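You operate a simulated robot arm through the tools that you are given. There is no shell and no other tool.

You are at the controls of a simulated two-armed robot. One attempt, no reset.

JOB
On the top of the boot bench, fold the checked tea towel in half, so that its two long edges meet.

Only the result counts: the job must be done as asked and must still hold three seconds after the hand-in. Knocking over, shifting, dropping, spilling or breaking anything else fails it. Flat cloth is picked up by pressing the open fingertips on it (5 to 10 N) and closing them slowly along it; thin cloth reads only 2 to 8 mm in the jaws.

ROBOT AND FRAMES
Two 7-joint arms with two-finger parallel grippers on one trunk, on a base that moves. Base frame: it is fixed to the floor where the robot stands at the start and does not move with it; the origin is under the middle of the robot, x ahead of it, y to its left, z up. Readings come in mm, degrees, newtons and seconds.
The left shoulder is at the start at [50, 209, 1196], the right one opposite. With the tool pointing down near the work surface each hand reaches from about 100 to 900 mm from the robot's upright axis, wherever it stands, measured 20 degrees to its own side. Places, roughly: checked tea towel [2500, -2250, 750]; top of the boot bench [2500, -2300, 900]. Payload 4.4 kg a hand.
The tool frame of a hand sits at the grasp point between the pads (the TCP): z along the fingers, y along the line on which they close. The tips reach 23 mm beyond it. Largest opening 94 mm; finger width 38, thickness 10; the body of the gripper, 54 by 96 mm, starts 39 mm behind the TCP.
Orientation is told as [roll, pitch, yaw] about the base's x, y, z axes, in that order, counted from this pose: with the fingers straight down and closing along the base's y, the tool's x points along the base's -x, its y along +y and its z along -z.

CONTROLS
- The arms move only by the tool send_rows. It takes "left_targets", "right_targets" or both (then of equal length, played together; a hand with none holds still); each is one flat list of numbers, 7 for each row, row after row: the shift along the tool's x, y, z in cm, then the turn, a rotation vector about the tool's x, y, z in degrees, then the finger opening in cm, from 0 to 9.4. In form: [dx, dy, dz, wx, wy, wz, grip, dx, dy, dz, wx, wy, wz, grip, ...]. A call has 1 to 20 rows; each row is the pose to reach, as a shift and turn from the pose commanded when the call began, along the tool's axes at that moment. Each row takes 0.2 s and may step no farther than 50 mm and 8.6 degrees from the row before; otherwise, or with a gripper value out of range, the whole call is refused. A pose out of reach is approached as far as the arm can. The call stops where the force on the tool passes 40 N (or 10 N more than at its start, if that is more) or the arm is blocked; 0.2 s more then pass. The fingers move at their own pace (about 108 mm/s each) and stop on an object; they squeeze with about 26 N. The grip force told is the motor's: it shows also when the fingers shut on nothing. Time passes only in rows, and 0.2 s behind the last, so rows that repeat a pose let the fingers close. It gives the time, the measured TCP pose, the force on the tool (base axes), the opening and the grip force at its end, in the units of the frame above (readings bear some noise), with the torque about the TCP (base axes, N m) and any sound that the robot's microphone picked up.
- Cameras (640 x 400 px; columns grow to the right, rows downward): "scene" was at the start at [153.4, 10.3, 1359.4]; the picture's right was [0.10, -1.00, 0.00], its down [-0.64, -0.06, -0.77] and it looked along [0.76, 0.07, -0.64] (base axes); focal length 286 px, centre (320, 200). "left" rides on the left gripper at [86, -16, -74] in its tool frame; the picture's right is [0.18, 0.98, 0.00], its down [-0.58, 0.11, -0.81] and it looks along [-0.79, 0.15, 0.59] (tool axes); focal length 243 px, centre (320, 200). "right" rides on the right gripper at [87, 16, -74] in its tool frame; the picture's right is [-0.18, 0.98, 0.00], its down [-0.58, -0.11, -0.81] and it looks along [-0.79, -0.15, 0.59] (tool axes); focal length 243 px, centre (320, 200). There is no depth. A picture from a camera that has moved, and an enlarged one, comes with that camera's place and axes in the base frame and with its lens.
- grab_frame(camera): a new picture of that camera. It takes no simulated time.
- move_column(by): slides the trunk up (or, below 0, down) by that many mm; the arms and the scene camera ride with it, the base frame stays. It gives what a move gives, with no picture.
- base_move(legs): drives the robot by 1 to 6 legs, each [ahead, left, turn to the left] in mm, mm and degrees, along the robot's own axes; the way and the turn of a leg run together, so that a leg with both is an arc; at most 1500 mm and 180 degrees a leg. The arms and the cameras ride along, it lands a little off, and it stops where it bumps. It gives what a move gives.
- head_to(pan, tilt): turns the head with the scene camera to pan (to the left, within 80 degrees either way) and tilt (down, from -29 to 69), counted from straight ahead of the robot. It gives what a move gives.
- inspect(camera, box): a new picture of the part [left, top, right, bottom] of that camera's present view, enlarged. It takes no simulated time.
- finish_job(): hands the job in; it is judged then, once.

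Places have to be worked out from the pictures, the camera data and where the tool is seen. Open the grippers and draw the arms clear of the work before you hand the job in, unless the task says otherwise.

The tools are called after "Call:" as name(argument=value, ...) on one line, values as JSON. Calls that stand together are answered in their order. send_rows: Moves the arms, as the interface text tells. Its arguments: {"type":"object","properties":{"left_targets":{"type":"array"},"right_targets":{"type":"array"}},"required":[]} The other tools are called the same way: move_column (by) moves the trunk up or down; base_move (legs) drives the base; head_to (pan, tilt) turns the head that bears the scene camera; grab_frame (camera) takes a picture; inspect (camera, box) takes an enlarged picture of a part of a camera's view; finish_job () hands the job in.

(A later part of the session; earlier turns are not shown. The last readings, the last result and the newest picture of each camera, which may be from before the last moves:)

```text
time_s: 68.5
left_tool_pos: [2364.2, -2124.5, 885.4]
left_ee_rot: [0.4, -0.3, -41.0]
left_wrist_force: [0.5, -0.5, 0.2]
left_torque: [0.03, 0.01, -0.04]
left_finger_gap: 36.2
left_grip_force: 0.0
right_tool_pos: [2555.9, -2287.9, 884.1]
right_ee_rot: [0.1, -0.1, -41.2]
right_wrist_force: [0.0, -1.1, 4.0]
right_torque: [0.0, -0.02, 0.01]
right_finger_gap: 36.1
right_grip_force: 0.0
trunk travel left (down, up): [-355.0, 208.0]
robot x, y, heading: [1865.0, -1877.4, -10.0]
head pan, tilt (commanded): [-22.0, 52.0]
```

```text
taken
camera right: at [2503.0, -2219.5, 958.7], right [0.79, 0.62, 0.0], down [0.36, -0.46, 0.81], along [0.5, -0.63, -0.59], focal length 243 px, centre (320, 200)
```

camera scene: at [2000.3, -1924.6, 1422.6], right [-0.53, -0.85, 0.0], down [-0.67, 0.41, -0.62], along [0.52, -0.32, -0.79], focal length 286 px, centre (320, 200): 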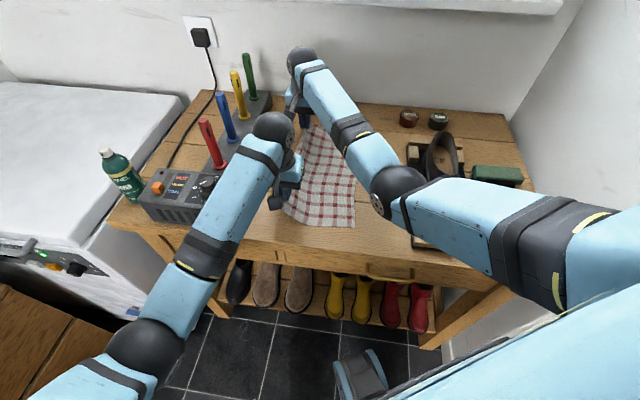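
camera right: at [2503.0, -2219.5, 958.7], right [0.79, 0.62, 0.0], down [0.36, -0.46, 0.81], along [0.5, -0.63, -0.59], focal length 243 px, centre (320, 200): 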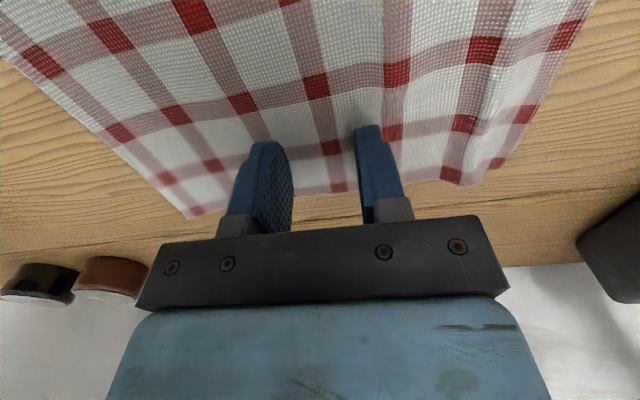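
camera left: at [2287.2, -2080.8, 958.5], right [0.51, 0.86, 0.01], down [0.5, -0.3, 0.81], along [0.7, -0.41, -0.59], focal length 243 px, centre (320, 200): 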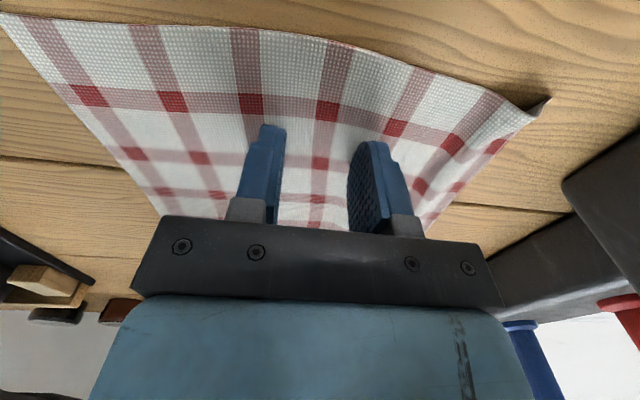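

The left arm again meets its limit here (about 6 mm short), so the base should stand a little differently. I raise both hands clear, then move the base 40 mm nearer along the room's direction and turn it 8° to the right.

Call:
send_rows(left_targets=[0, 0.5, -3, 0, 0, 0, 3.6, 0, 1, -7, 0, 0, 0, 3.6, 0, 1, -11, 0, 0, 0, 3.6, 0, 1, -13, 0, 0, 0, 3.6], right_targets=[0, 0, -3, 0, 0, 0, 3.6, 0, 0, -7, 0, 0, 0, 3.6, 0, 0, -11, 0, 0, 0, 3.6, 0, 0, -13, 0, 0, 0, 3.6])

Call:
base_move(legs=[[35, -20, 0], [0, 0, -8]])

Call:
head_to(pan=-15, tilt=54)

Call:
grab_frame(camera="scene")

```text
time_s: 69.6
left_tool_pos: [2369.2, -2119.0, 1016.1]
left_ee_rot: [0.2, 0.1, -40.7]
left_wrist_force: [1.1, 0.0, -0.5]
left_torque: [0.03, 0.04, 0.05]
left_finger_gap: 36.2
left_grip_force: 0.1
right_tool_pos: [2554.2, -2292.3, 1014.1]
right_ee_rot: [0.0, 0.1, -41.6]
right_wrist_force: [0.1, -0.4, 0.3]
right_torque: [-0.02, 0.04, 0.03]
right_finger_gap: 36.2
right_grip_force: 0.1
trunk travel left (down, up): [-355.0, 208.0]
robot x, y, heading: [1865.9, -1877.0, -9.8]
head pan, tilt (commanded): [-22.0, 52.0]
stopped in row 4 (left hand): the force on the tool passed its limit at 46 N (the readings are from after the stop); the commanded pose is now the measured one
```

```text
time_s: 71.1
left_tool_pos: [2362.3, -2211.2, 1016.1]
left_ee_rot: [0.3, 0.2, -48.9]
left_wrist_force: [2.3, 2.2, 0.2]
left_torque: [-0.12, 0.14, 0.09]
left_finger_gap: 36.1
left_grip_force: 0.0
right_tool_pos: [2522.6, -2410.3, 1013.7]
right_ee_rot: [0.0, 0.1, -49.6]
right_wrist_force: [-0.1, -1.5, 0.1]
right_torque: [0.03, 0.01, 0.0]
right_finger_gap: 36.2
right_grip_force: 0.1
trunk travel left (down, up): [-355.0, 208.0]
robot x, y, heading: [1898.1, -1905.0, -17.5]
head pan, tilt (commanded): [-22.0, 52.0]
```

```text
time_s: 71.8
left_tool_pos: [2362.6, -2209.6, 1016.9]
left_ee_rot: [0.1, 0.2, -48.8]
left_wrist_force: [0.7, 0.1, 0.5]
left_torque: [0.0, -0.01, -0.01]
left_finger_gap: 35.9
left_grip_force: 0.1
right_tool_pos: [2522.1, -2408.3, 1014.8]
right_ee_rot: [-0.1, -0.1, -49.5]
right_wrist_force: [-0.8, 0.9, 0.8]
right_torque: [-0.03, 0.0, 0.03]
right_finger_gap: 36.1
right_grip_force: 0.1
trunk travel left (down, up): [-355.0, 208.0]
robot x, y, heading: [1902.1, -1901.0, -17.5]
head pan, tilt (commanded): [-15.0, 54.0]
```

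```text
taken
camera scene: at [2027.0, -1959.0, 1420.0], right [-0.54, -0.84, 0.0], down [-0.68, 0.44, -0.59], along [0.49, -0.32, -0.81], focal length 286 px, centre (320, 200)
```

scene: 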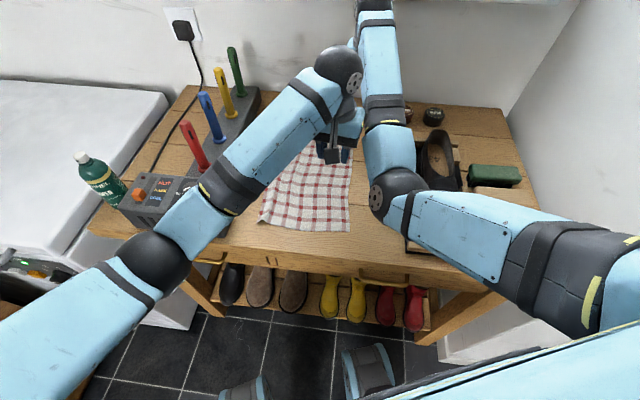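

The lift ended with the left gripper touching the right forearm (46 N), and the picture shows them side by side over the towel. I move the left hand away to the left and then shift the base 80 mm to the right in the room, which separates the arms.

Call:
send_rows(left_targets=[0, 3, 0, 0, 0, 0, 3.6, 0, 6, 0, 0, 0, 0, 3.6, 0, 9, 0, 0, 0, 0, 3.6, 0, 12, 0, 0, 0, 0, 3.6])

Call:
base_move(legs=[[-30, -74, 0]])

Call:
grab_frame(camera="scene")

```text
time_s: 72.8
left_tool_pos: [2454.2, -2131.0, 1016.3]
left_ee_rot: [0.0, 0.1, -48.8]
left_wrist_force: [0.5, 0.4, 0.1]
left_torque: [-0.01, -0.01, 0.01]
left_finger_gap: 36.0
left_grip_force: 0.1
right_tool_pos: [2521.9, -2407.1, 1014.0]
right_ee_rot: [-0.1, -0.1, -49.5]
right_wrist_force: [-1.3, 0.7, 0.3]
right_torque: [0.0, 0.02, -0.01]
right_finger_gap: 35.7
right_grip_force: 0.1
trunk travel left (down, up): [-355.0, 208.0]
robot x, y, heading: [1900.7, -1901.8, -17.7]
head pan, tilt (commanded): [-15.0, 54.0]
```

```text
time_s: 74.1
left_tool_pos: [2402.3, -2192.7, 1017.0]
left_ee_rot: [0.3, 0.0, -48.8]
left_wrist_force: [0.2, -0.4, 0.1]
left_torque: [0.02, -0.02, 0.01]
left_finger_gap: 36.0
left_grip_force: 0.1
right_tool_pos: [2472.1, -2470.6, 1014.7]
right_ee_rot: [0.1, 0.0, -49.6]
right_wrist_force: [-0.6, -0.2, 0.7]
right_torque: [0.01, -0.02, 0.02]
right_finger_gap: 36.2
right_grip_force: 0.0
trunk travel left (down, up): [-355.0, 208.0]
robot x, y, heading: [1849.8, -1960.8, -17.6]
head pan, tilt (commanded): [-15.0, 54.0]
```

```text
taken
camera scene: at [1975.8, -2021.0, 1420.0], right [-0.54, -0.84, 0.0], down [-0.68, 0.44, -0.59], along [0.49, -0.32, -0.81], focal length 286 px, centre (320, 200)
```

scene: 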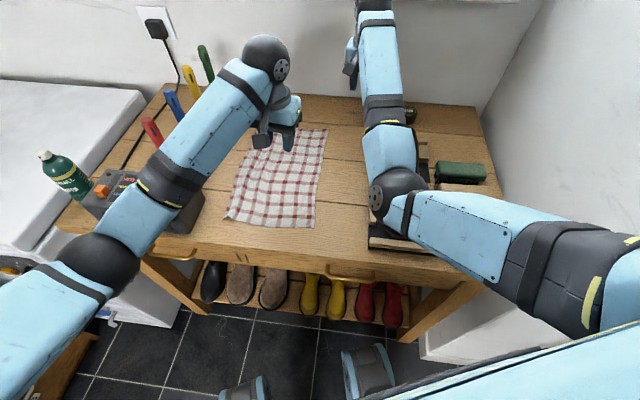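

Arms are apart now. I enlarge the towel to measure it from the new standpoint.

Call:
inspect(camera="scene", box=[210, 110, 350, 240])

```text
3.08 times, centred on (280, 175) of scene
camera zoom: at [1975.8, -2021.0, 1420.0], right [-0.54, -0.84, 0.0], down [-0.68, 0.44, -0.59], along [0.49, -0.32, -0.81], focal length 879 px, centre (443, 277)
```

zoom: 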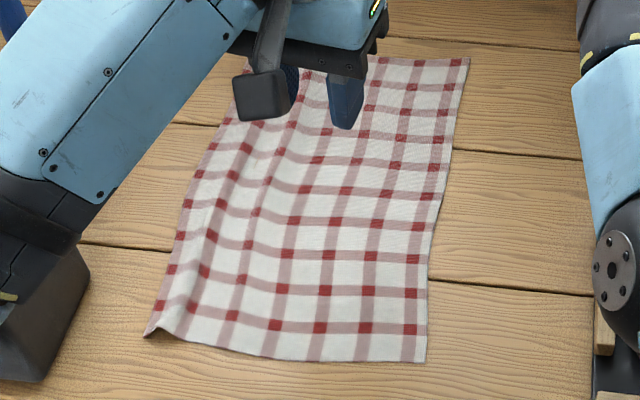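

The stripes give the centre line: from about [2323,-2096] at the near edge to [2587,-2307] at the far edge, direction -38.6°. I bring the hands above it, 32 mm from each end (left [2348,-2116], right [2562,-2287]), at z≈975.

Call:
send_rows(left_targets=[4.6, 0.5, 0, 0, 0, -5, 3.6, 9.38, 0.94, 0, 0, 0, -10.2, 3.6, 9.38, 0.94, 1.5, 0, 0, -10.2, 3.6, 9.38, 0.94, 3.0, 0, 0, -10.2, 3.6, 9.38, 0.94, 4.2, 0, 0, -10.2, 3.6, 9.38, 0.94, 4.2, 0, 0, -10.2, 3.6], right_targets=[1.6, 3.75, 0, 0, 0, -2.2, 3.6, 3.2, 7.5, 0, 0, 0, -4.4, 3.6, 4.85, 11.25, 0, 0, 0, -6.6, 3.6, 6.5, 15.0, 1, 0, 0, -8.8, 3.6, 8.09, 18.76, 2.5, 0, 0, -11, 3.6, 8.09, 18.76, 4.0, 0, 0, -11, 3.6])

Call:
grab_frame(camera="left")

Call:
grab_frame(camera="right")

Call:
grab_frame(camera="scene")

```text
time_s: 75.5
left_tool_pos: [2347.5, -2116.6, 974.7]
left_ee_rot: [0.2, 0.1, -38.6]
left_wrist_force: [1.0, 0.5, 0.4]
left_torque: [0.02, 0.02, 0.01]
left_finger_gap: 35.8
left_grip_force: 0.1
right_tool_pos: [2561.6, -2288.8, 973.0]
right_ee_rot: [0.0, 0.0, -38.4]
right_wrist_force: [-0.1, -0.2, -0.5]
right_torque: [0.03, 0.01, -0.04]
right_finger_gap: 36.0
right_grip_force: 0.1
trunk travel left (down, up): [-355.0, 208.0]
robot x, y, heading: [1848.9, -1964.7, -17.6]
head pan, tilt (commanded): [-15.0, 54.0]
```

```text
taken
camera left: at [2268.3, -2075.7, 1048.9], right [0.47, 0.88, 0.0], down [0.52, -0.28, 0.81], along [0.71, -0.38, -0.59], focal length 243 px, centre (320, 200)
```

left: 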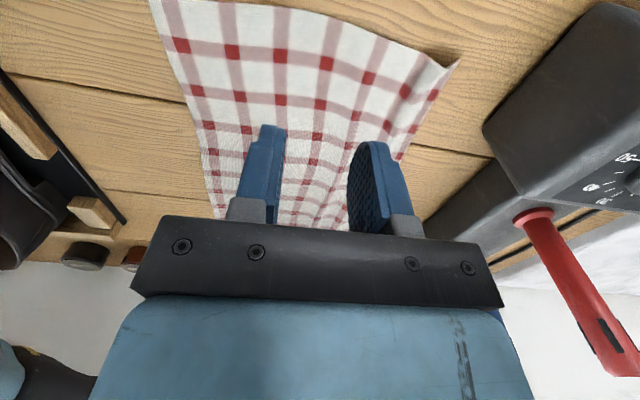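

```text
taken
camera right: at [2505.4, -2221.0, 1047.6], right [0.76, 0.65, 0.0], down [0.39, -0.45, 0.81], along [0.53, -0.61, -0.59], focal length 243 px, centre (320, 200)
```

right: 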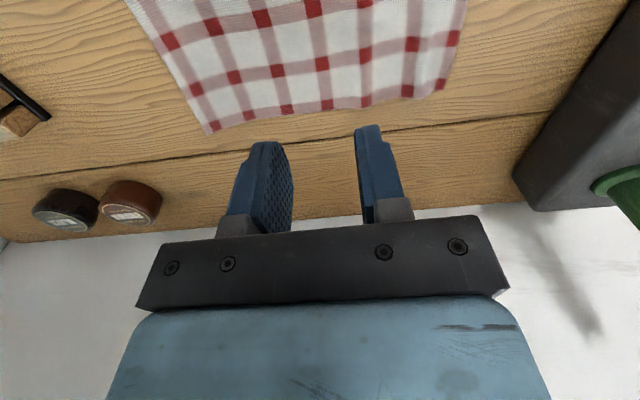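

```text
taken
camera scene: at [1975.9, -2021.5, 1420.0], right [-0.54, -0.84, 0.0], down [-0.68, 0.44, -0.59], along [0.49, -0.32, -0.81], focal length 286 px, centre (320, 200)
```

scene: 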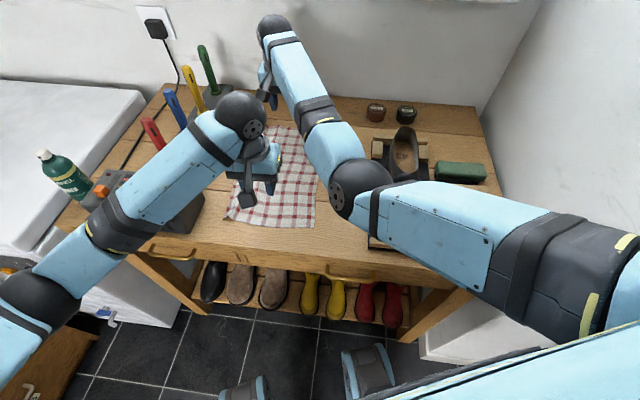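

Both hands sit about 2–4 mm right of the 4th stripe, i.e. on the centre line within 2 mm. I lower them to just above the cloth with the 36 mm opening.

Call:
send_rows(left_targets=[0, -0.1, 3, 0, 0, 0, 3.6, 0, -0.2, 6, 0, 0, 0, 3.6, 0, -0.2, 8.3, 0, 0, 0, 3.6, 0, -0.2, 8.8, 0, 0, 0, 3.6, 0, -0.2, 8.8, 0, 0, 0, 3.6], right_targets=[0, 0, 3, 0, 0, 0, 3.6, 0, 0, 6, 0, 0, 0, 3.6, 0, 0, 8.1, 0, 0, 0, 3.6, 0, 0, 8.6, 0, 0, 0, 3.6, 0, 0, 8.6, 0, 0, 0, 3.6])

Call:
grab_frame(camera="left")

Call:
grab_frame(camera="right")

Call:
grab_frame(camera="scene")

```text
time_s: 76.7
left_tool_pos: [2345.5, -2116.3, 885.7]
left_ee_rot: [0.2, 0.1, -38.6]
left_wrist_force: [-0.2, -0.1, -0.7]
left_torque: [0.02, -0.02, 0.02]
left_finger_gap: 35.9
left_grip_force: 0.0
right_tool_pos: [2560.3, -2287.3, 888.3]
right_ee_rot: [-0.1, 0.0, -38.5]
right_wrist_force: [-0.6, -0.2, 0.1]
right_torque: [-0.05, 0.0, 0.01]
right_finger_gap: 35.9
right_grip_force: 0.1
trunk travel left (down, up): [-355.0, 208.0]
robot x, y, heading: [1848.2, -1960.0, -17.4]
head pan, tilt (commanded): [-15.0, 54.0]
```

```text
taken
camera left: at [2267.1, -2076.1, 959.9], right [0.47, 0.88, 0.0], down [0.52, -0.28, 0.81], along [0.71, -0.38, -0.59], focal length 243 px, centre (320, 200)
```

left: 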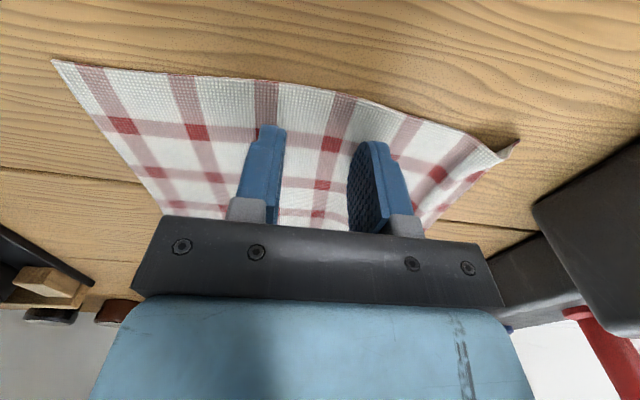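

```text
taken
camera right: at [2504.9, -2220.8, 962.4], right [0.76, 0.65, 0.0], down [0.39, -0.45, 0.81], along [0.53, -0.61, -0.59], focal length 243 px, centre (320, 200)
```

right: 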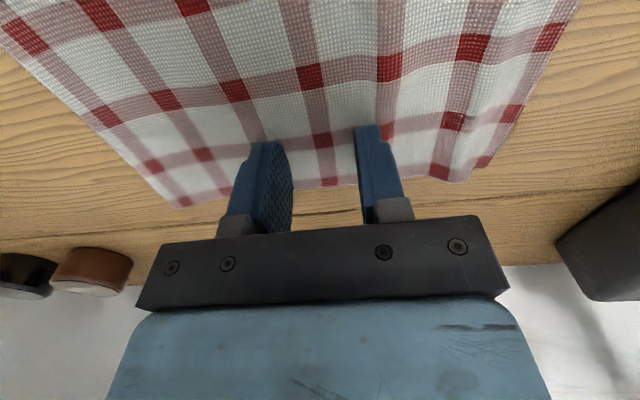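

```text
taken
camera scene: at [1976.1, -2020.7, 1420.0], right [-0.54, -0.84, 0.0], down [-0.68, 0.44, -0.59], along [0.49, -0.32, -0.81], focal length 286 px, centre (320, 200)
```

scene: 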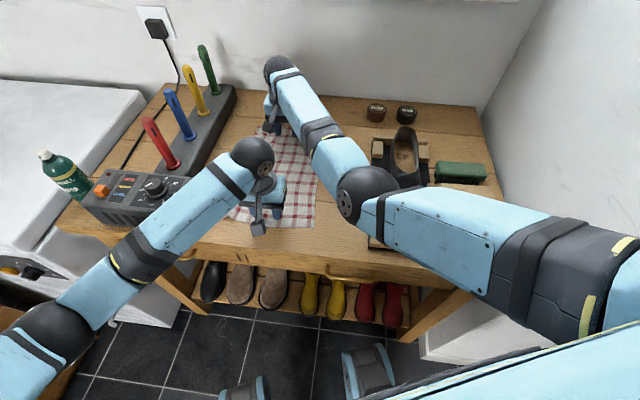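

Left sits 4.2 mm and right 3.4 mm right of the 4th stripe — on the centre line. I press down the last millimetres.

Call:
send_rows(left_targets=[0, 0, 0.2, 0, 0, 0, 3.6, 0, 0, 0.25, 0, 0, 0, 3.6, 0, 0, 0.25, 0, 0, 0, 3.6], right_targets=[0, 0, 0.3, 0, 0, 0, 3.6, 0, 0, 0.45, 0, 0, 0, 3.6, 0, 0, 0.45, 0, 0, 0, 3.6])

```text
time_s: 77.5
left_tool_pos: [2346.3, -2117.5, 884.8]
left_ee_rot: [0.3, 0.0, -38.5]
left_wrist_force: [0.6, -0.2, 4.4]
left_torque: [0.02, 0.04, 0.0]
left_finger_gap: 35.9
left_grip_force: 0.1
right_tool_pos: [2562.1, -2287.8, 884.4]
right_ee_rot: [0.1, -0.1, -38.5]
right_wrist_force: [-0.7, -0.9, 2.4]
right_torque: [-0.02, -0.03, -0.01]
right_finger_gap: 35.9
right_grip_force: 0.1
trunk travel left (down, up): [-355.0, 208.0]
robot x, y, heading: [1845.4, -1959.3, -17.9]
head pan, tilt (commanded): [-15.0, 54.0]
```

Left reads 4.4 N, right 2.4 N; about 1–1.5 mm more on each should give 8–10 N.

Call:
send_rows(left_targets=[0, 0, 0.08, 0, 0, 0, 3.6, 0, 0, 0.08, 0, 0, 0, 3.6], right_targets=[0, 0, 0.13, 0, 0, 0, 3.6, 0, 0, 0.13, 0, 0, 0, 3.6])

```text
time_s: 78.1
left_tool_pos: [2344.9, -2116.9, 884.3]
left_ee_rot: [0.2, -0.1, -38.7]
left_wrist_force: [2.5, -0.9, 9.5]
left_torque: [-0.01, 0.05, 0.0]
left_finger_gap: 36.2
left_grip_force: 0.1
right_tool_pos: [2561.0, -2287.5, 884.5]
right_ee_rot: [0.1, -0.1, -38.5]
right_wrist_force: [2.0, -1.2, 7.0]
right_torque: [-0.02, -0.06, 0.01]
right_finger_gap: 36.0
right_grip_force: 0.5
trunk travel left (down, up): [-355.0, 208.0]
robot x, y, heading: [1846.9, -1962.3, -17.6]
head pan, tilt (commanded): [-15.0, 54.0]
```

With 9.5 N and 7 N pressing, I close both slowly on the centre line.

Call:
send_rows(left_targets=[0, 0, 0, 0, 0, 0, 3.4, 0, 0, 0, 0, 0, 0, 3.2, 0, 0, 0, 0, 0, 0, 3.0, 0, 0, 0, 0, 0, 0, 2.8, 0, 0, 0, 0, 0, 0, 2.6, 0, 0, 0, 0, 0, 0, 2.4, 0, 0, 0, 0, 0, 0, 2.2, 0, 0, 0, 0, 0, 0, 2.0, 0, 0, 0, 0, 0, 0, 1.8, 0, 0, 0, 0, 0, 0, 1.6, 0, 0, 0, 0, 0, 0, 1.4, 0, 0, 0, 0, 0, 0, 1.2, 0, 0, 0, 0, 0, 0, 1.0, 0, 0, 0, 0, 0, 0, 0.8, 0, 0, 0, 0, 0, 0, 0.6, 0, 0, 0, 0, 0, 0, 0.4, 0, 0, 0, 0, 0, 0, 0.2, 0, 0, 0, 0, 0, 0, 0, 0, 0, 0, 0, 0, 0, 0, 0, 0, 0, 0, 0, 0, 0], right_targets=[0, 0, 0.03, 0, 0, 0, 3.4, 0, 0, 0.03, 0, 0, 0, 3.2, 0, 0, 0.03, 0, 0, 0, 3.0, 0, 0, 0.03, 0, 0, 0, 2.8, 0, 0, 0.03, 0, 0, 0, 2.6, 0, 0, 0.03, 0, 0, 0, 2.4, 0, 0, 0.03, 0, 0, 0, 2.2, 0, 0, 0.03, 0, 0, 0, 2.0, 0, 0, 0.03, 0, 0, 0, 1.8, 0, 0, 0.03, 0, 0, 0, 1.6, 0, 0, 0.03, 0, 0, 0, 1.4, 0, 0, 0.03, 0, 0, 0, 1.2, 0, 0, 0.03, 0, 0, 0, 1.0, 0, 0, 0.03, 0, 0, 0, 0.8, 0, 0, 0.03, 0, 0, 0, 0.6, 0, 0, 0.03, 0, 0, 0, 0.4, 0, 0, 0.03, 0, 0, 0, 0.2, 0, 0, 0.03, 0, 0, 0, 0, 0, 0, 0.03, 0, 0, 0, 0, 0, 0, 0.03, 0, 0, 0, 0])

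Call:
grab_frame(camera="left")

Call:
grab_frame(camera="right")

```text
time_s: 82.3
left_tool_pos: [2345.1, -2117.3, 885.1]
left_ee_rot: [0.2, -0.1, -38.7]
left_wrist_force: [0.5, 0.0, 7.7]
left_torque: [0.05, 0.06, 0.02]
left_finger_gap: 6.2
left_grip_force: 25.4
right_tool_pos: [2559.2, -2286.9, 884.8]
right_ee_rot: [0.0, -0.2, -38.5]
right_wrist_force: [-0.1, 0.8, 12.7]
right_torque: [0.05, -0.02, -0.01]
right_finger_gap: 7.7
right_grip_force: 25.9
trunk travel left (down, up): [-355.0, 208.0]
robot x, y, heading: [1846.7, -1961.2, -17.7]
head pan, tilt (commanded): [-15.0, 54.0]
```

```text
taken
camera left: at [2265.5, -2075.7, 958.0], right [0.47, 0.88, 0.0], down [0.52, -0.28, 0.81], along [0.71, -0.38, -0.59], focal length 243 px, centre (320, 200)
```

left: 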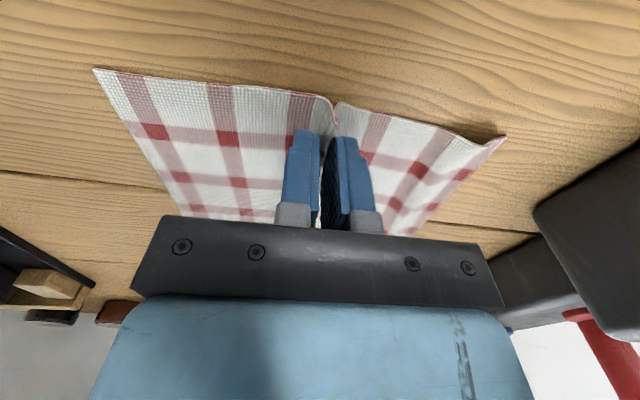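

```text
taken
camera right: at [2503.6, -2219.9, 958.4], right [0.76, 0.65, 0.0], down [0.39, -0.45, 0.81], along [0.53, -0.61, -0.59], focal length 243 px, centre (320, 200)
```

right: 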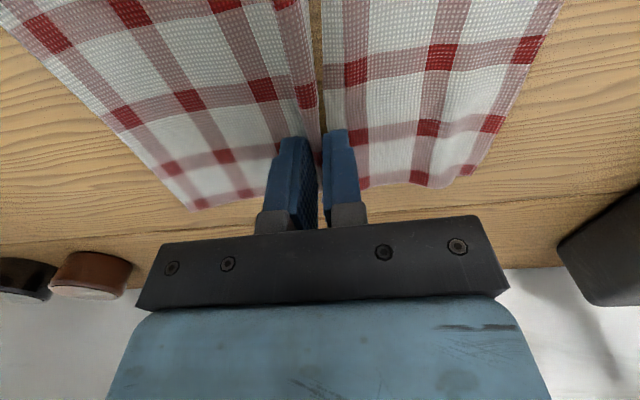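

Both hands hold a centre ridge (gaps 6.2 and 7.7 mm). I enlarge the right view to understand the line seen along the ridge.

Call:
inspect(camera="right", box=[220, 0, 420, 220])

Call:
inspect(camera="left", box=[220, 60, 440, 240])

```text
1.82 times, centred on (320, 110) of right
camera zoom: at [2503.6, -2219.9, 958.4], right [0.76, 0.65, 0.0], down [0.39, -0.45, 0.81], along [0.53, -0.61, -0.59], focal length 441 px, centre (320, 364)
```

zoom: 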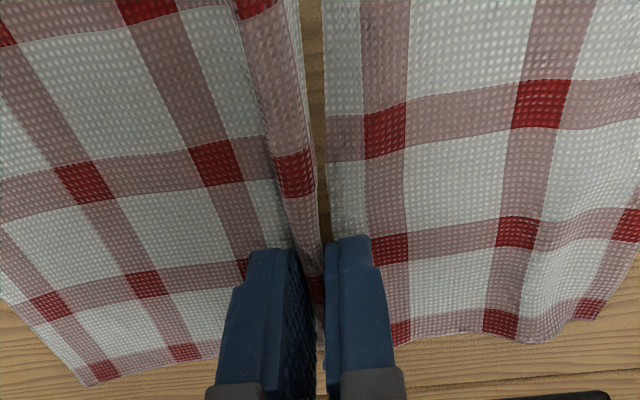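

```text
2.22 times, centred on (330, 150) of left
camera zoom: at [2265.5, -2075.7, 958.0], right [0.47, 0.88, 0.0], down [0.52, -0.28, 0.81], along [0.71, -0.38, -0.59], focal length 539 px, centre (298, 311)
```

zoom: 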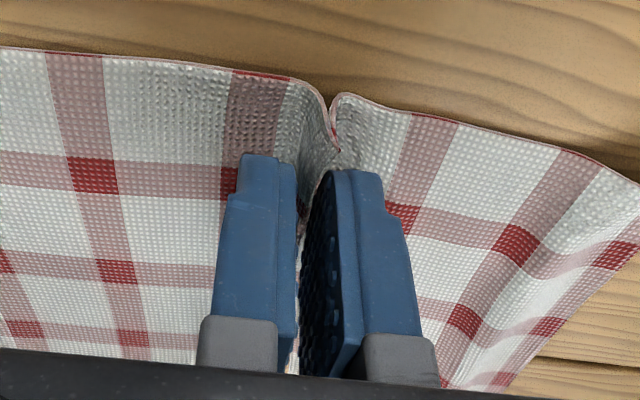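

Both ridges look properly gathered. I lift slowly by 30 mm to test the hold.

Call:
send_rows(left_targets=[0, 0, -0.4, 0, 0, 0, 0, 0, 0, -1, 0, 0, 0, 0, 0, 0, -2, 0, 0, 0, 0, 0, 0, -3, 0, 0, 0, 0], right_targets=[0, 0, -0.4, 0, 0, 0, 0, 0, 0, -1, 0, 0, 0, 0, 0, 0, -2, 0, 0, 0, 0, 0, 0, -3, 0, 0, 0, 0])

Call:
grab_frame(camera="left")

Call:
grab_frame(camera="right")

Call:
grab_frame(camera="scene")

```text
time_s: 83.3
left_tool_pos: [2345.9, -2117.2, 913.6]
left_ee_rot: [0.3, 0.1, -38.7]
left_wrist_force: [0.8, -0.5, -0.6]
left_torque: [0.01, 0.02, 0.02]
left_finger_gap: 5.9
left_grip_force: 26.2
right_tool_pos: [2559.4, -2288.3, 911.5]
right_ee_rot: [-0.1, -0.1, -38.5]
right_wrist_force: [-0.7, 0.1, 0.4]
right_torque: [0.01, 0.0, -0.02]
right_finger_gap: 7.3
right_grip_force: 26.3
trunk travel left (down, up): [-355.0, 208.0]
robot x, y, heading: [1850.2, -1964.4, -17.8]
head pan, tilt (commanded): [-15.0, 54.0]
```

```text
taken
camera left: at [2267.2, -2076.1, 986.8], right [0.47, 0.88, 0.0], down [0.52, -0.28, 0.81], along [0.71, -0.38, -0.59], focal length 243 px, centre (320, 200)
```

left: 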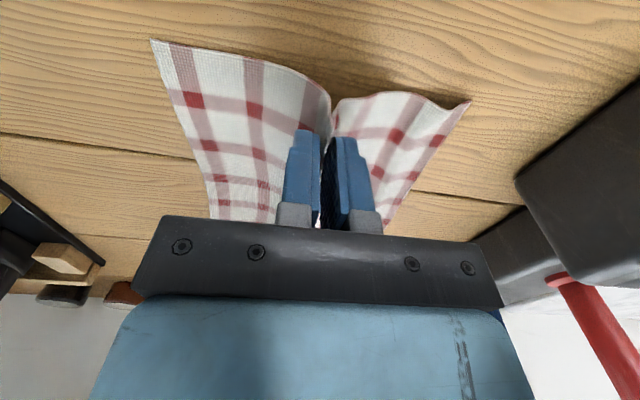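

```text
taken
camera right: at [2504.5, -2220.6, 986.6], right [0.76, 0.66, 0.0], down [0.39, -0.45, 0.81], along [0.53, -0.61, -0.59], focal length 243 px, centre (320, 200)
```

right: 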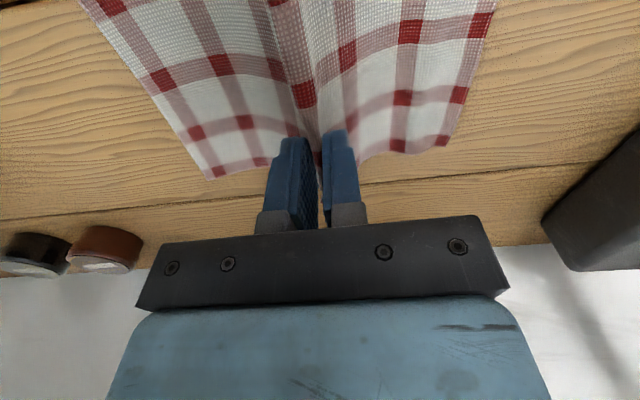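

```text
taken
camera scene: at [1975.8, -2020.7, 1419.9], right [-0.54, -0.84, 0.0], down [-0.68, 0.44, -0.59], along [0.49, -0.32, -0.81], focal length 286 px, centre (320, 200)
```

scene: 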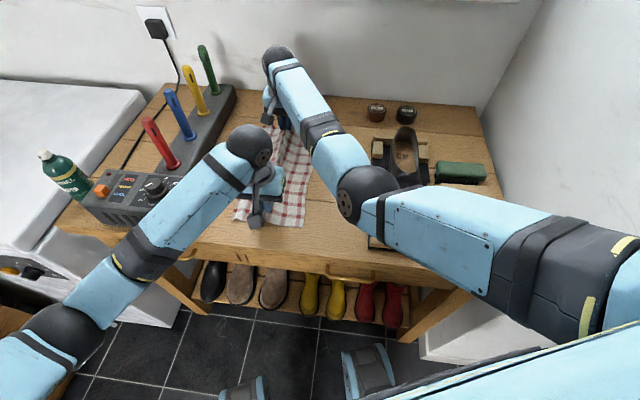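

Both hold and the halves are drawing together. I raise further to z≈990, shifting slightly left, so the halves hang free.

Call:
send_rows(left_targets=[0, 0.3, -1.5, 0, 0, 0, 0, 0, 0.6, -3, 0, 0, 0, 0, 0, 1.0, -4.5, 0, 0, 0, 0, 0, 1.3, -6, 0, 0, 0, 0, 0, 1.6, -7.6, 0, 0, 0, 0, 0, 1.6, -7.6, 0, 0, 0, 0], right_targets=[0, 0.3, -1.5, 0, 0, 0, 0, 0, 0.6, -3, 0, 0, 0, 0, 0, 1.0, -4.5, 0, 0, 0, 0, 0, 1.3, -6, 0, 0, 0, 0, 0, 1.6, -7.8, 0, 0, 0, 0, 0, 1.6, -7.8, 0, 0, 0, 0])

Call:
grab_frame(camera="left")

Call:
grab_frame(camera="right")

Call:
grab_frame(camera="scene")

```text
time_s: 84.7
left_tool_pos: [2356.1, -2105.2, 988.9]
left_ee_rot: [0.2, 0.1, -38.6]
left_wrist_force: [-0.2, -0.4, -0.6]
left_torque: [-0.01, -0.03, -0.01]
left_finger_gap: 5.8
left_grip_force: 25.9
right_tool_pos: [2571.9, -2274.4, 990.5]
right_ee_rot: [0.0, 0.0, -38.5]
right_wrist_force: [0.7, -0.8, 0.0]
right_torque: [-0.02, 0.01, 0.03]
right_finger_gap: 7.6
right_grip_force: 26.4
trunk travel left (down, up): [-355.0, 208.0]
robot x, y, heading: [1850.3, -1963.6, -17.8]
head pan, tilt (commanded): [-15.0, 54.0]
```

```text
taken
camera left: at [2277.0, -2063.9, 1063.4], right [0.47, 0.88, 0.0], down [0.52, -0.28, 0.81], along [0.71, -0.38, -0.59], focal length 243 px, centre (320, 200)
```

left: 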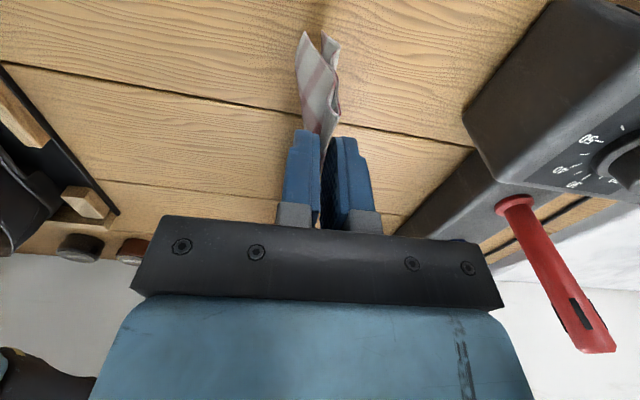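

```text
taken
camera right: at [2515.0, -2207.7, 1064.8], right [0.76, 0.65, 0.0], down [0.39, -0.45, 0.81], along [0.53, -0.61, -0.59], focal length 243 px, centre (320, 200)
```

right: 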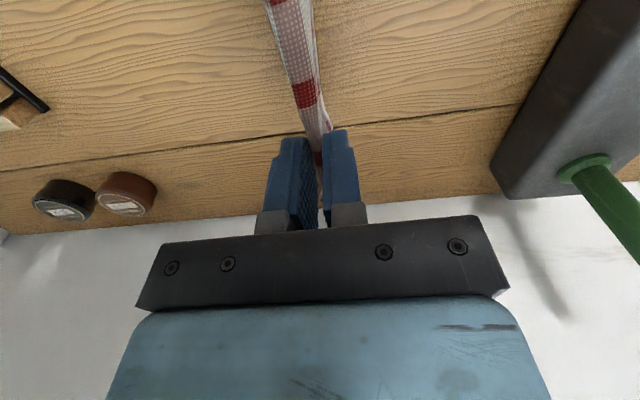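

```text
taken
camera scene: at [1976.2, -2020.9, 1419.9], right [-0.54, -0.84, 0.0], down [-0.68, 0.44, -0.59], along [0.49, -0.32, -0.81], focal length 286 px, centre (320, 200)
```

scene: 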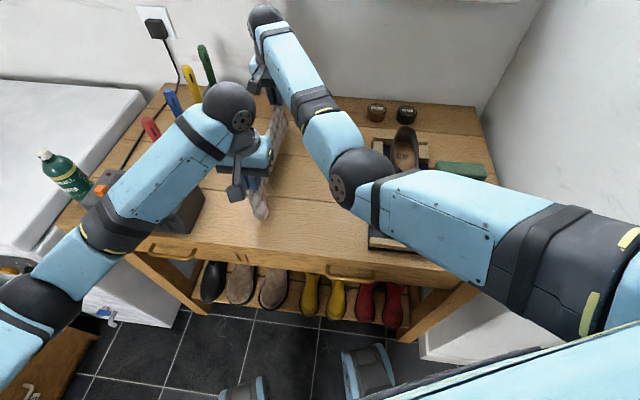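

The towel now hangs folded in half, edges together at the bottom. I enlarge to compare the two lower edges.

Call:
inspect(camera="left", box=[260, 10, 380, 150])

Call:
inspect(camera="right", box=[240, 0, 380, 180])

Call:
inspect(camera="scene", box=[210, 90, 330, 230])

```text
2.86 times, centred on (320, 80) of left
camera zoom: at [2277.0, -2063.9, 1063.4], right [0.47, 0.88, 0.0], down [0.52, -0.28, 0.81], along [0.71, -0.38, -0.59], focal length 693 px, centre (320, 543)
```

zoom: 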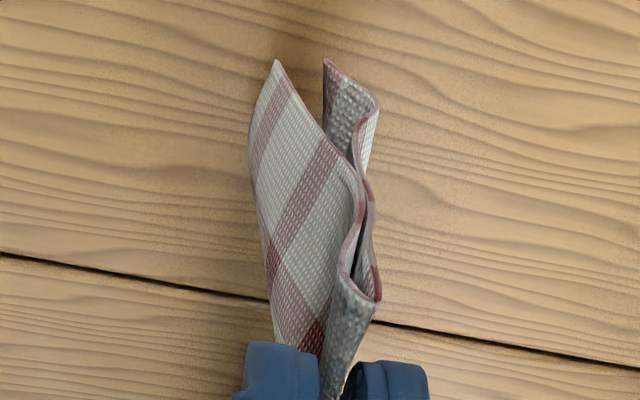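

```text
2.22 times, centred on (310, 90) of right
camera zoom: at [2515.0, -2207.7, 1064.8], right [0.76, 0.65, 0.0], down [0.39, -0.45, 0.81], along [0.53, -0.61, -0.59], focal length 539 px, centre (342, 444)
```

zoom: 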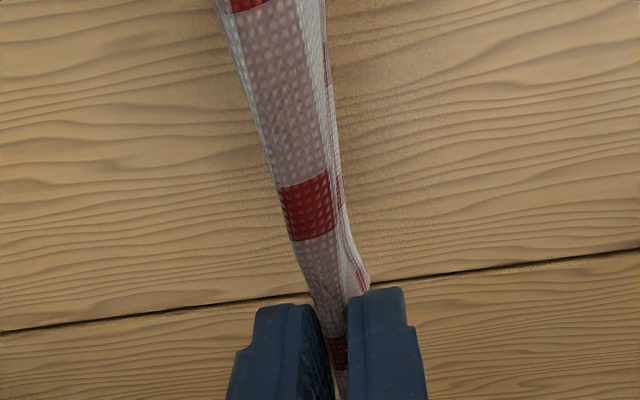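

```text
2.86 times, centred on (270, 160) of scene
camera zoom: at [1976.2, -2020.9, 1419.9], right [-0.54, -0.84, 0.0], down [-0.68, 0.44, -0.59], along [0.49, -0.32, -0.81], focal length 816 px, centre (463, 314)
```

zoom: 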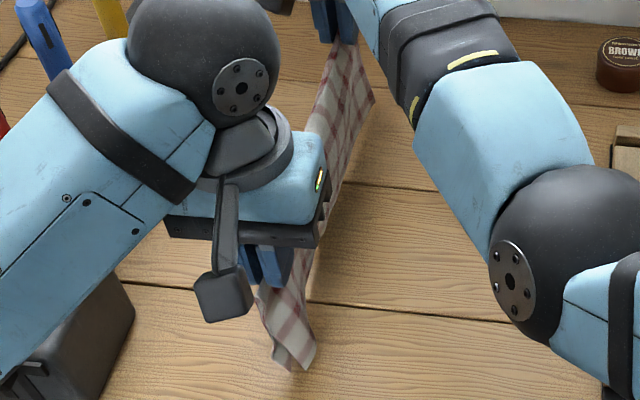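

The two lower corners hang level; the left half is slightly buckled, perhaps touching the bench. I lift 25 mm more and shift 25 mm left so it hangs quite free, then look again.

Call:
send_rows(left_targets=[0, 0.8, -0.8, 0, 0, 0, 0, 0, 1.6, -1.6, 0, 0, 0, 0, 0, 2.4, -2.5, 0, 0, 0, 0, 0, 2.4, -2.5, 0, 0, 0, 0, 0, 2.4, -2.5, 0, 0, 0, 0], right_targets=[0, 0.8, -0.8, 0, 0, 0, 0, 0, 1.6, -1.6, 0, 0, 0, 0, 0, 2.4, -2.5, 0, 0, 0, 0, 0, 2.4, -2.5, 0, 0, 0, 0, 0, 2.4, -2.5, 0, 0, 0, 0])

Call:
inspect(camera="left", box=[260, 10, 380, 150])

Call:
inspect(camera="scene", box=[210, 90, 330, 230])

```text
time_s: 85.9
left_tool_pos: [2369.1, -2084.9, 1013.7]
left_ee_rot: [0.2, 0.1, -38.6]
left_wrist_force: [1.1, 0.2, 0.4]
left_torque: [0.01, -0.02, -0.01]
left_finger_gap: 5.6
left_grip_force: 25.8
right_tool_pos: [2587.1, -2256.6, 1015.3]
right_ee_rot: [-0.1, -0.1, -38.4]
right_wrist_force: [0.6, 0.6, 0.1]
right_torque: [-0.01, 0.01, -0.01]
right_finger_gap: 7.5
right_grip_force: 26.0
trunk travel left (down, up): [-355.0, 208.0]
robot x, y, heading: [1851.1, -1963.4, -17.8]
head pan, tilt (commanded): [-15.0, 54.0]
```

```text
2.86 times, centred on (320, 80) of left
camera zoom: at [2291.8, -2044.8, 1088.0], right [0.47, 0.88, 0.0], down [0.52, -0.28, 0.81], along [0.71, -0.38, -0.59], focal length 693 px, centre (320, 543)
```

zoom: 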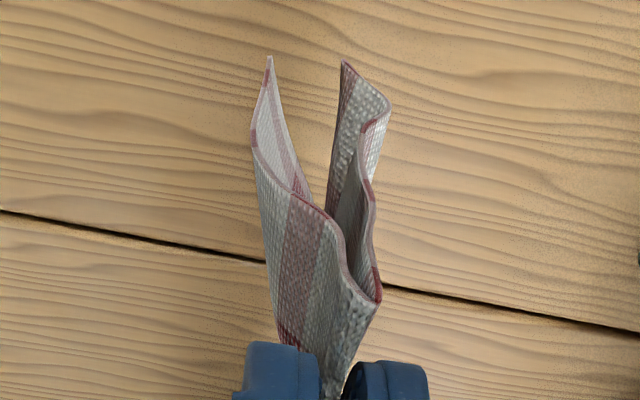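

```text
2.86 times, centred on (270, 160) of scene
camera zoom: at [1976.1, -2020.5, 1420.0], right [-0.54, -0.84, 0.0], down [-0.68, 0.44, -0.59], along [0.49, -0.32, -0.81], focal length 816 px, centre (463, 314)
```

zoom: 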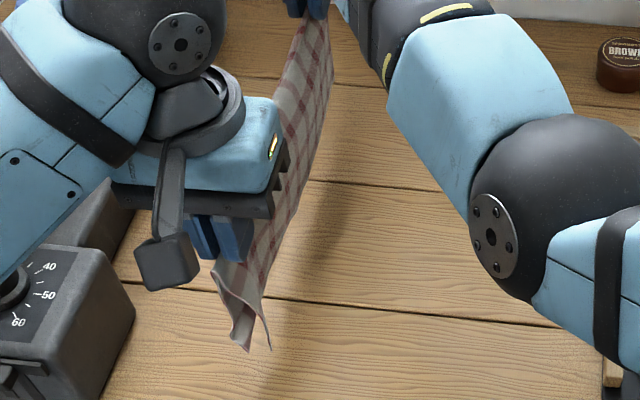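

It hangs cleanly folded. Now I lower it until the edges touch the bench and then lay it over to the right along an arc (crease to the right, long edges staying left), tilting the fingers gradually.

Call:
send_rows(left_targets=[0, 0, 1.0, 0, 0, 0, 0, 0, 0, 2.0, 0, 0, 0, 0, 0, 0, 3.0, 0, 0, 0, 0, 0, 0, 3.9, 0, 0, 0, 0, 0, 0, 3.9, 0, 0, 0, 0, 0, -0.78, 4.03, 0, 0, 0, 0, 0, -1.56, 4.14, 0, 0, 0, 0, 0, -2.33, 4.31, 0, 0, 0, 0, 0, -3.08, 4.54, 0, 0, 0, 0, 0, -3.8, 4.84, 0, 0, 0, 0, 0, -4.5, 5.21, 0, 0, 0, 0, 0, -5.28, 5.63, -3, 0, 0, 0, 0, -5.99, 6.12, -5, 0, 0, 0, 0, -6.68, 6.66, -8, 0, 0, 0, 0, -7.29, 7.25, -10, 0, 0, 0, 0, -7.89, 7.9, -13, 0, 0, 0, 0, -8.39, 8.58, -15, 0, 0, 0], right_targets=[0, 0, 1.0, 0, 0, 0, 0, 0, 0, 2.0, 0, 0, 0, 0, 0, 0, 3.0, 0, 0, 0, 0, 0, 0, 3.9, 0, 0, 0, 0, 0, 0, 3.9, 0, 0, 0, 0, 0, -0.78, 4.03, 0, 0, 0, 0, 0, -1.56, 4.14, 0, 0, 0, 0, 0, -2.33, 4.31, 0, 0, 0, 0, 0, -3.08, 4.54, 0, 0, 0, 0, 0, -3.8, 4.84, 0, 0, 0, 0, 0, -4.5, 5.21, 0, 0, 0, 0, 0, -5.28, 5.63, -3, 0, 0, 0, 0, -5.99, 6.12, -5, 0, 0, 0, 0, -6.68, 6.66, -8, 0, 0, 0, 0, -7.29, 7.25, -10, 0, 0, 0, 0, -7.89, 7.9, -13, 0, 0, 0, 0, -8.39, 8.58, -15, 0, 0, 0])

Call:
grab_frame(camera="left")

Call:
grab_frame(camera="right")

Call:
grab_frame(camera="scene")

```text
time_s: 89.5
left_tool_pos: [2319.7, -2151.3, 928.5]
left_ee_rot: [15.1, 0.1, -38.5]
left_wrist_force: [0.2, 0.3, -0.4]
left_torque: [-0.03, 0.01, -0.01]
left_finger_gap: 5.7
left_grip_force: 25.6
right_tool_pos: [2534.3, -2321.4, 929.3]
right_ee_rot: [15.0, -0.1, -38.5]
right_wrist_force: [0.3, 0.0, -0.1]
right_torque: [0.0, 0.01, -0.02]
right_finger_gap: 7.4
right_grip_force: 26.1
trunk travel left (down, up): [-355.0, 208.0]
robot x, y, heading: [1850.1, -1964.1, -17.7]
head pan, tilt (commanded): [-15.0, 54.0]
```

```text
taken
camera left: at [2228.0, -2125.6, 995.3], right [0.45, 0.86, 0.26], down [0.39, -0.45, 0.81], along [0.81, -0.26, -0.53], focal length 243 px, centre (320, 200)
```

left: 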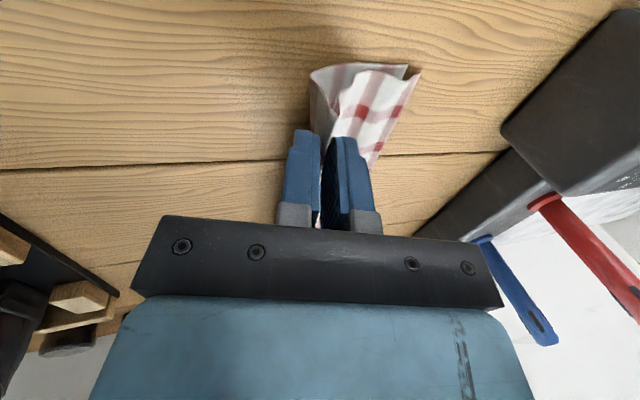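

```text
taken
camera right: at [2465.5, -2270.7, 1005.3], right [0.73, 0.63, 0.25], down [0.26, -0.61, 0.75], along [0.63, -0.49, -0.61], focal length 243 px, centre (320, 200)
```

right: 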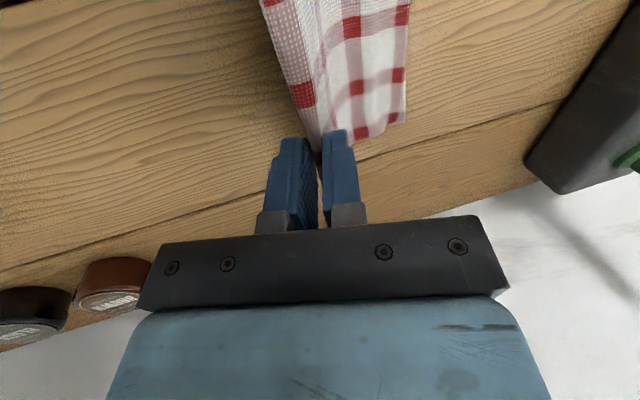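

```text
taken
camera scene: at [1976.1, -2021.0, 1420.0], right [-0.54, -0.84, 0.0], down [-0.68, 0.44, -0.59], along [0.49, -0.32, -0.81], focal length 286 px, centre (320, 200)
```

scene: 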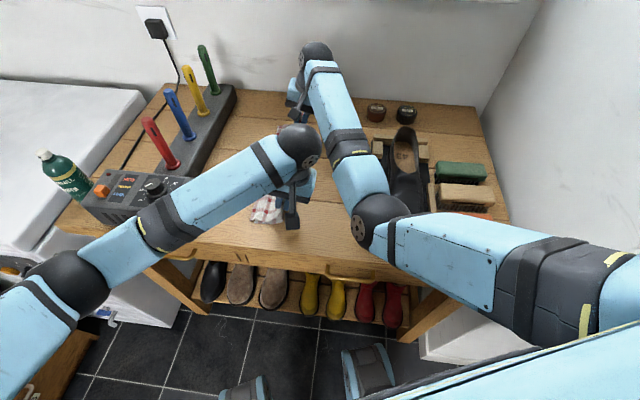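

The lay-down works: both arms follow, and the towel leans over with its edges at the left. I enlarge to check the edges before the last part.

Call:
inspect(camera="left", box=[260, 40, 460, 200])

Call:
inspect(camera="right", box=[220, 0, 460, 180])

Call:
inspect(camera="scene", box=[210, 90, 350, 250])

```text
2.50 times, centred on (360, 120) of left
camera zoom: at [2228.0, -2125.6, 995.3], right [0.45, 0.86, 0.26], down [0.39, -0.45, 0.81], along [0.81, -0.26, -0.53], focal length 606 px, centre (220, 400)
```

zoom: 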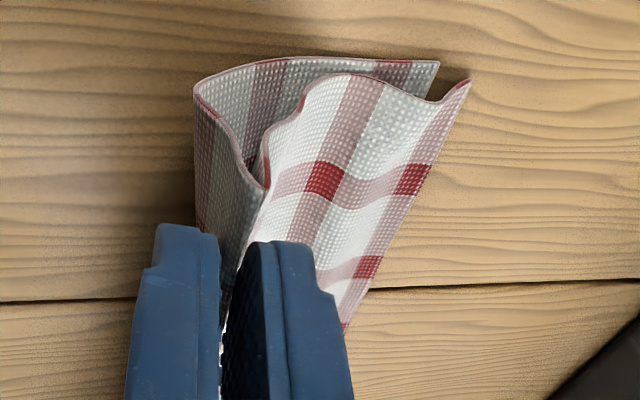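

```text
2.22 times, centred on (340, 90) of right
camera zoom: at [2465.5, -2270.7, 1005.3], right [0.73, 0.63, 0.25], down [0.26, -0.61, 0.75], along [0.63, -0.49, -0.61], focal length 539 px, centre (276, 444)
```

zoom: 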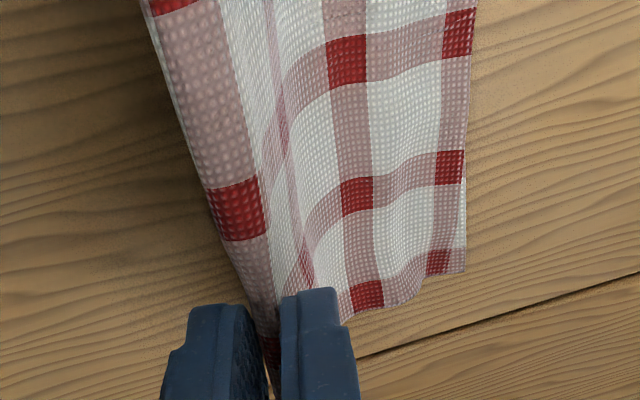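

```text
2.50 times, centred on (280, 170) of scene
camera zoom: at [1976.1, -2021.0, 1420.0], right [-0.54, -0.84, 0.0], down [-0.68, 0.44, -0.59], along [0.49, -0.32, -0.81], focal length 714 px, centre (420, 275)
```

zoom: 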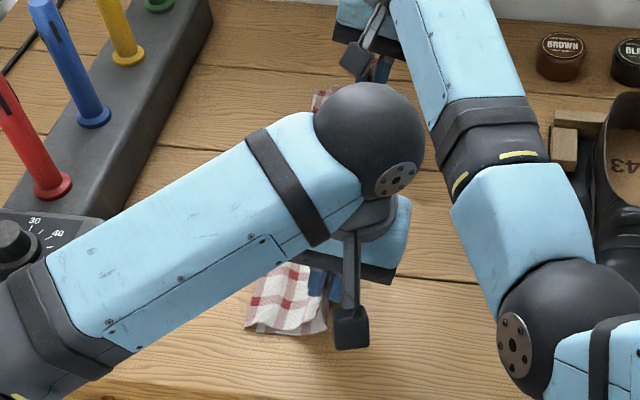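

The upper edge lies within about a centimetre of the lower one. I continue to the end of the arc: crease down to the bench and a bit farther right, tilt up to 30°.

Call:
send_rows(left_targets=[0, -0.36, 0.33, -1.5, 0, 0, 0, 0, -0.72, 0.67, -3, 0, 0, 0, 0, -1.07, 1.0, -4.5, 0, 0, 0, 0, -1.43, 1.35, -6, 0, 0, 0, 0, -1.79, 1.7, -7.5, 0, 0, 0, 0, -2.15, 2.03, -9, 0, 0, 0, 0, -2.5, 2.35, -10.5, 0, 0, 0, 0, -2.83, 2.63, -12, 0, 0, 0, 0, -3.14, 2.8, -13.5, 0, 0, 0, 0, -3.44, 2.94, -15, 0, 0, 0, 0, -3.65, 2.94, -15, 0, 0, 0, 0, -3.85, 2.93, -15, 0, 0, 0], right_targets=[0, -0.36, 0.33, -1.5, 0, 0, 0, 0, -0.72, 0.67, -3, 0, 0, 0, 0, -1.07, 1.0, -4.5, 0, 0, 0, 0, -1.43, 1.35, -6, 0, 0, 0, 0, -1.79, 1.7, -7.5, 0, 0, 0, 0, -2.15, 2.03, -9, 0, 0, 0, 0, -2.5, 2.35, -10.5, 0, 0, 0, 0, -2.83, 2.63, -12, 0, 0, 0, 0, -3.14, 2.8, -13.5, 0, 0, 0, 0, -3.44, 2.94, -15, 0, 0, 0, 0, -3.65, 2.94, -15, 0, 0, 0, 0, -3.85, 2.93, -15, 0, 0, 0])

Call:
grab_frame(camera="left")

Call:
grab_frame(camera="right")

Call:
grab_frame(camera="scene")

```text
time_s: 92.1
left_tool_pos: [2300.1, -2174.9, 889.4]
left_ee_rot: [30.2, 0.1, -38.5]
left_wrist_force: [-0.3, 0.6, 0.7]
left_torque: [0.02, -0.05, 0.03]
left_finger_gap: 5.8
left_grip_force: 25.8
right_tool_pos: [2515.0, -2344.4, 890.3]
right_ee_rot: [29.9, 0.0, -38.4]
right_wrist_force: [-0.4, -0.7, 0.1]
right_torque: [0.0, -0.01, 0.0]
right_finger_gap: 7.3
right_grip_force: 25.7
trunk travel left (down, up): [-355.0, 208.0]
robot x, y, heading: [1849.2, -1961.4, -17.7]
head pan, tilt (commanded): [-15.0, 54.0]
```

```text
taken
camera left: at [2199.1, -2161.0, 945.4], right [0.39, 0.78, 0.49], down [0.26, -0.61, 0.75], along [0.88, -0.16, -0.44], focal length 243 px, centre (320, 200)
```

left: 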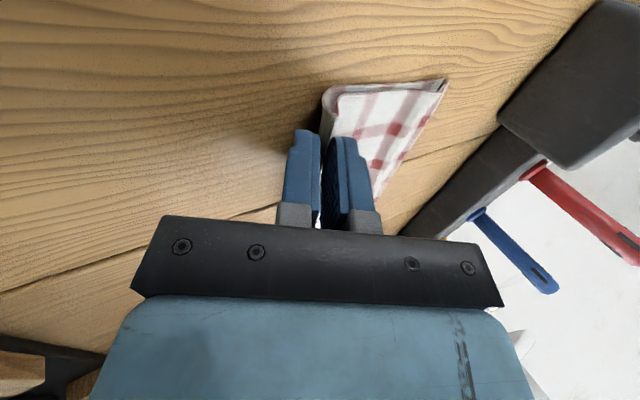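

```text
taken
camera right: at [2434.5, -2309.2, 963.6], right [0.67, 0.55, 0.49], down [0.15, -0.75, 0.64], along [0.72, -0.36, -0.59], focal length 243 px, centre (320, 200)
```

right: 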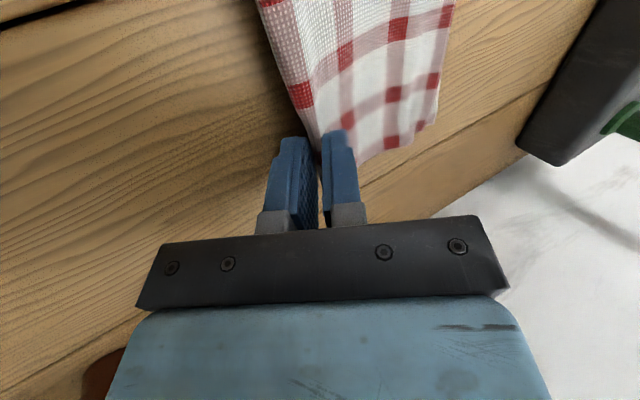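

```text
taken
camera scene: at [1976.0, -2020.9, 1420.0], right [-0.54, -0.84, 0.0], down [-0.68, 0.44, -0.59], along [0.49, -0.32, -0.81], focal length 286 px, centre (320, 200)
```

scene: 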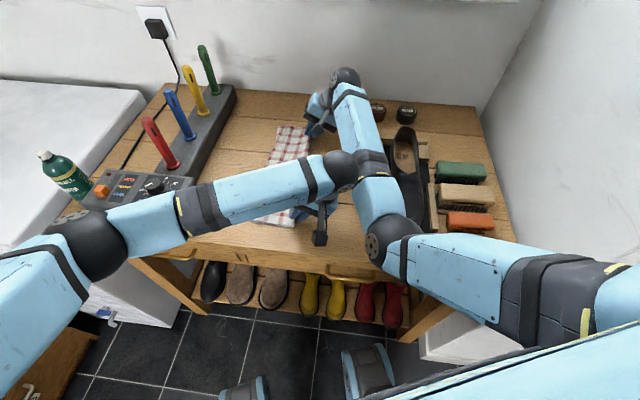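

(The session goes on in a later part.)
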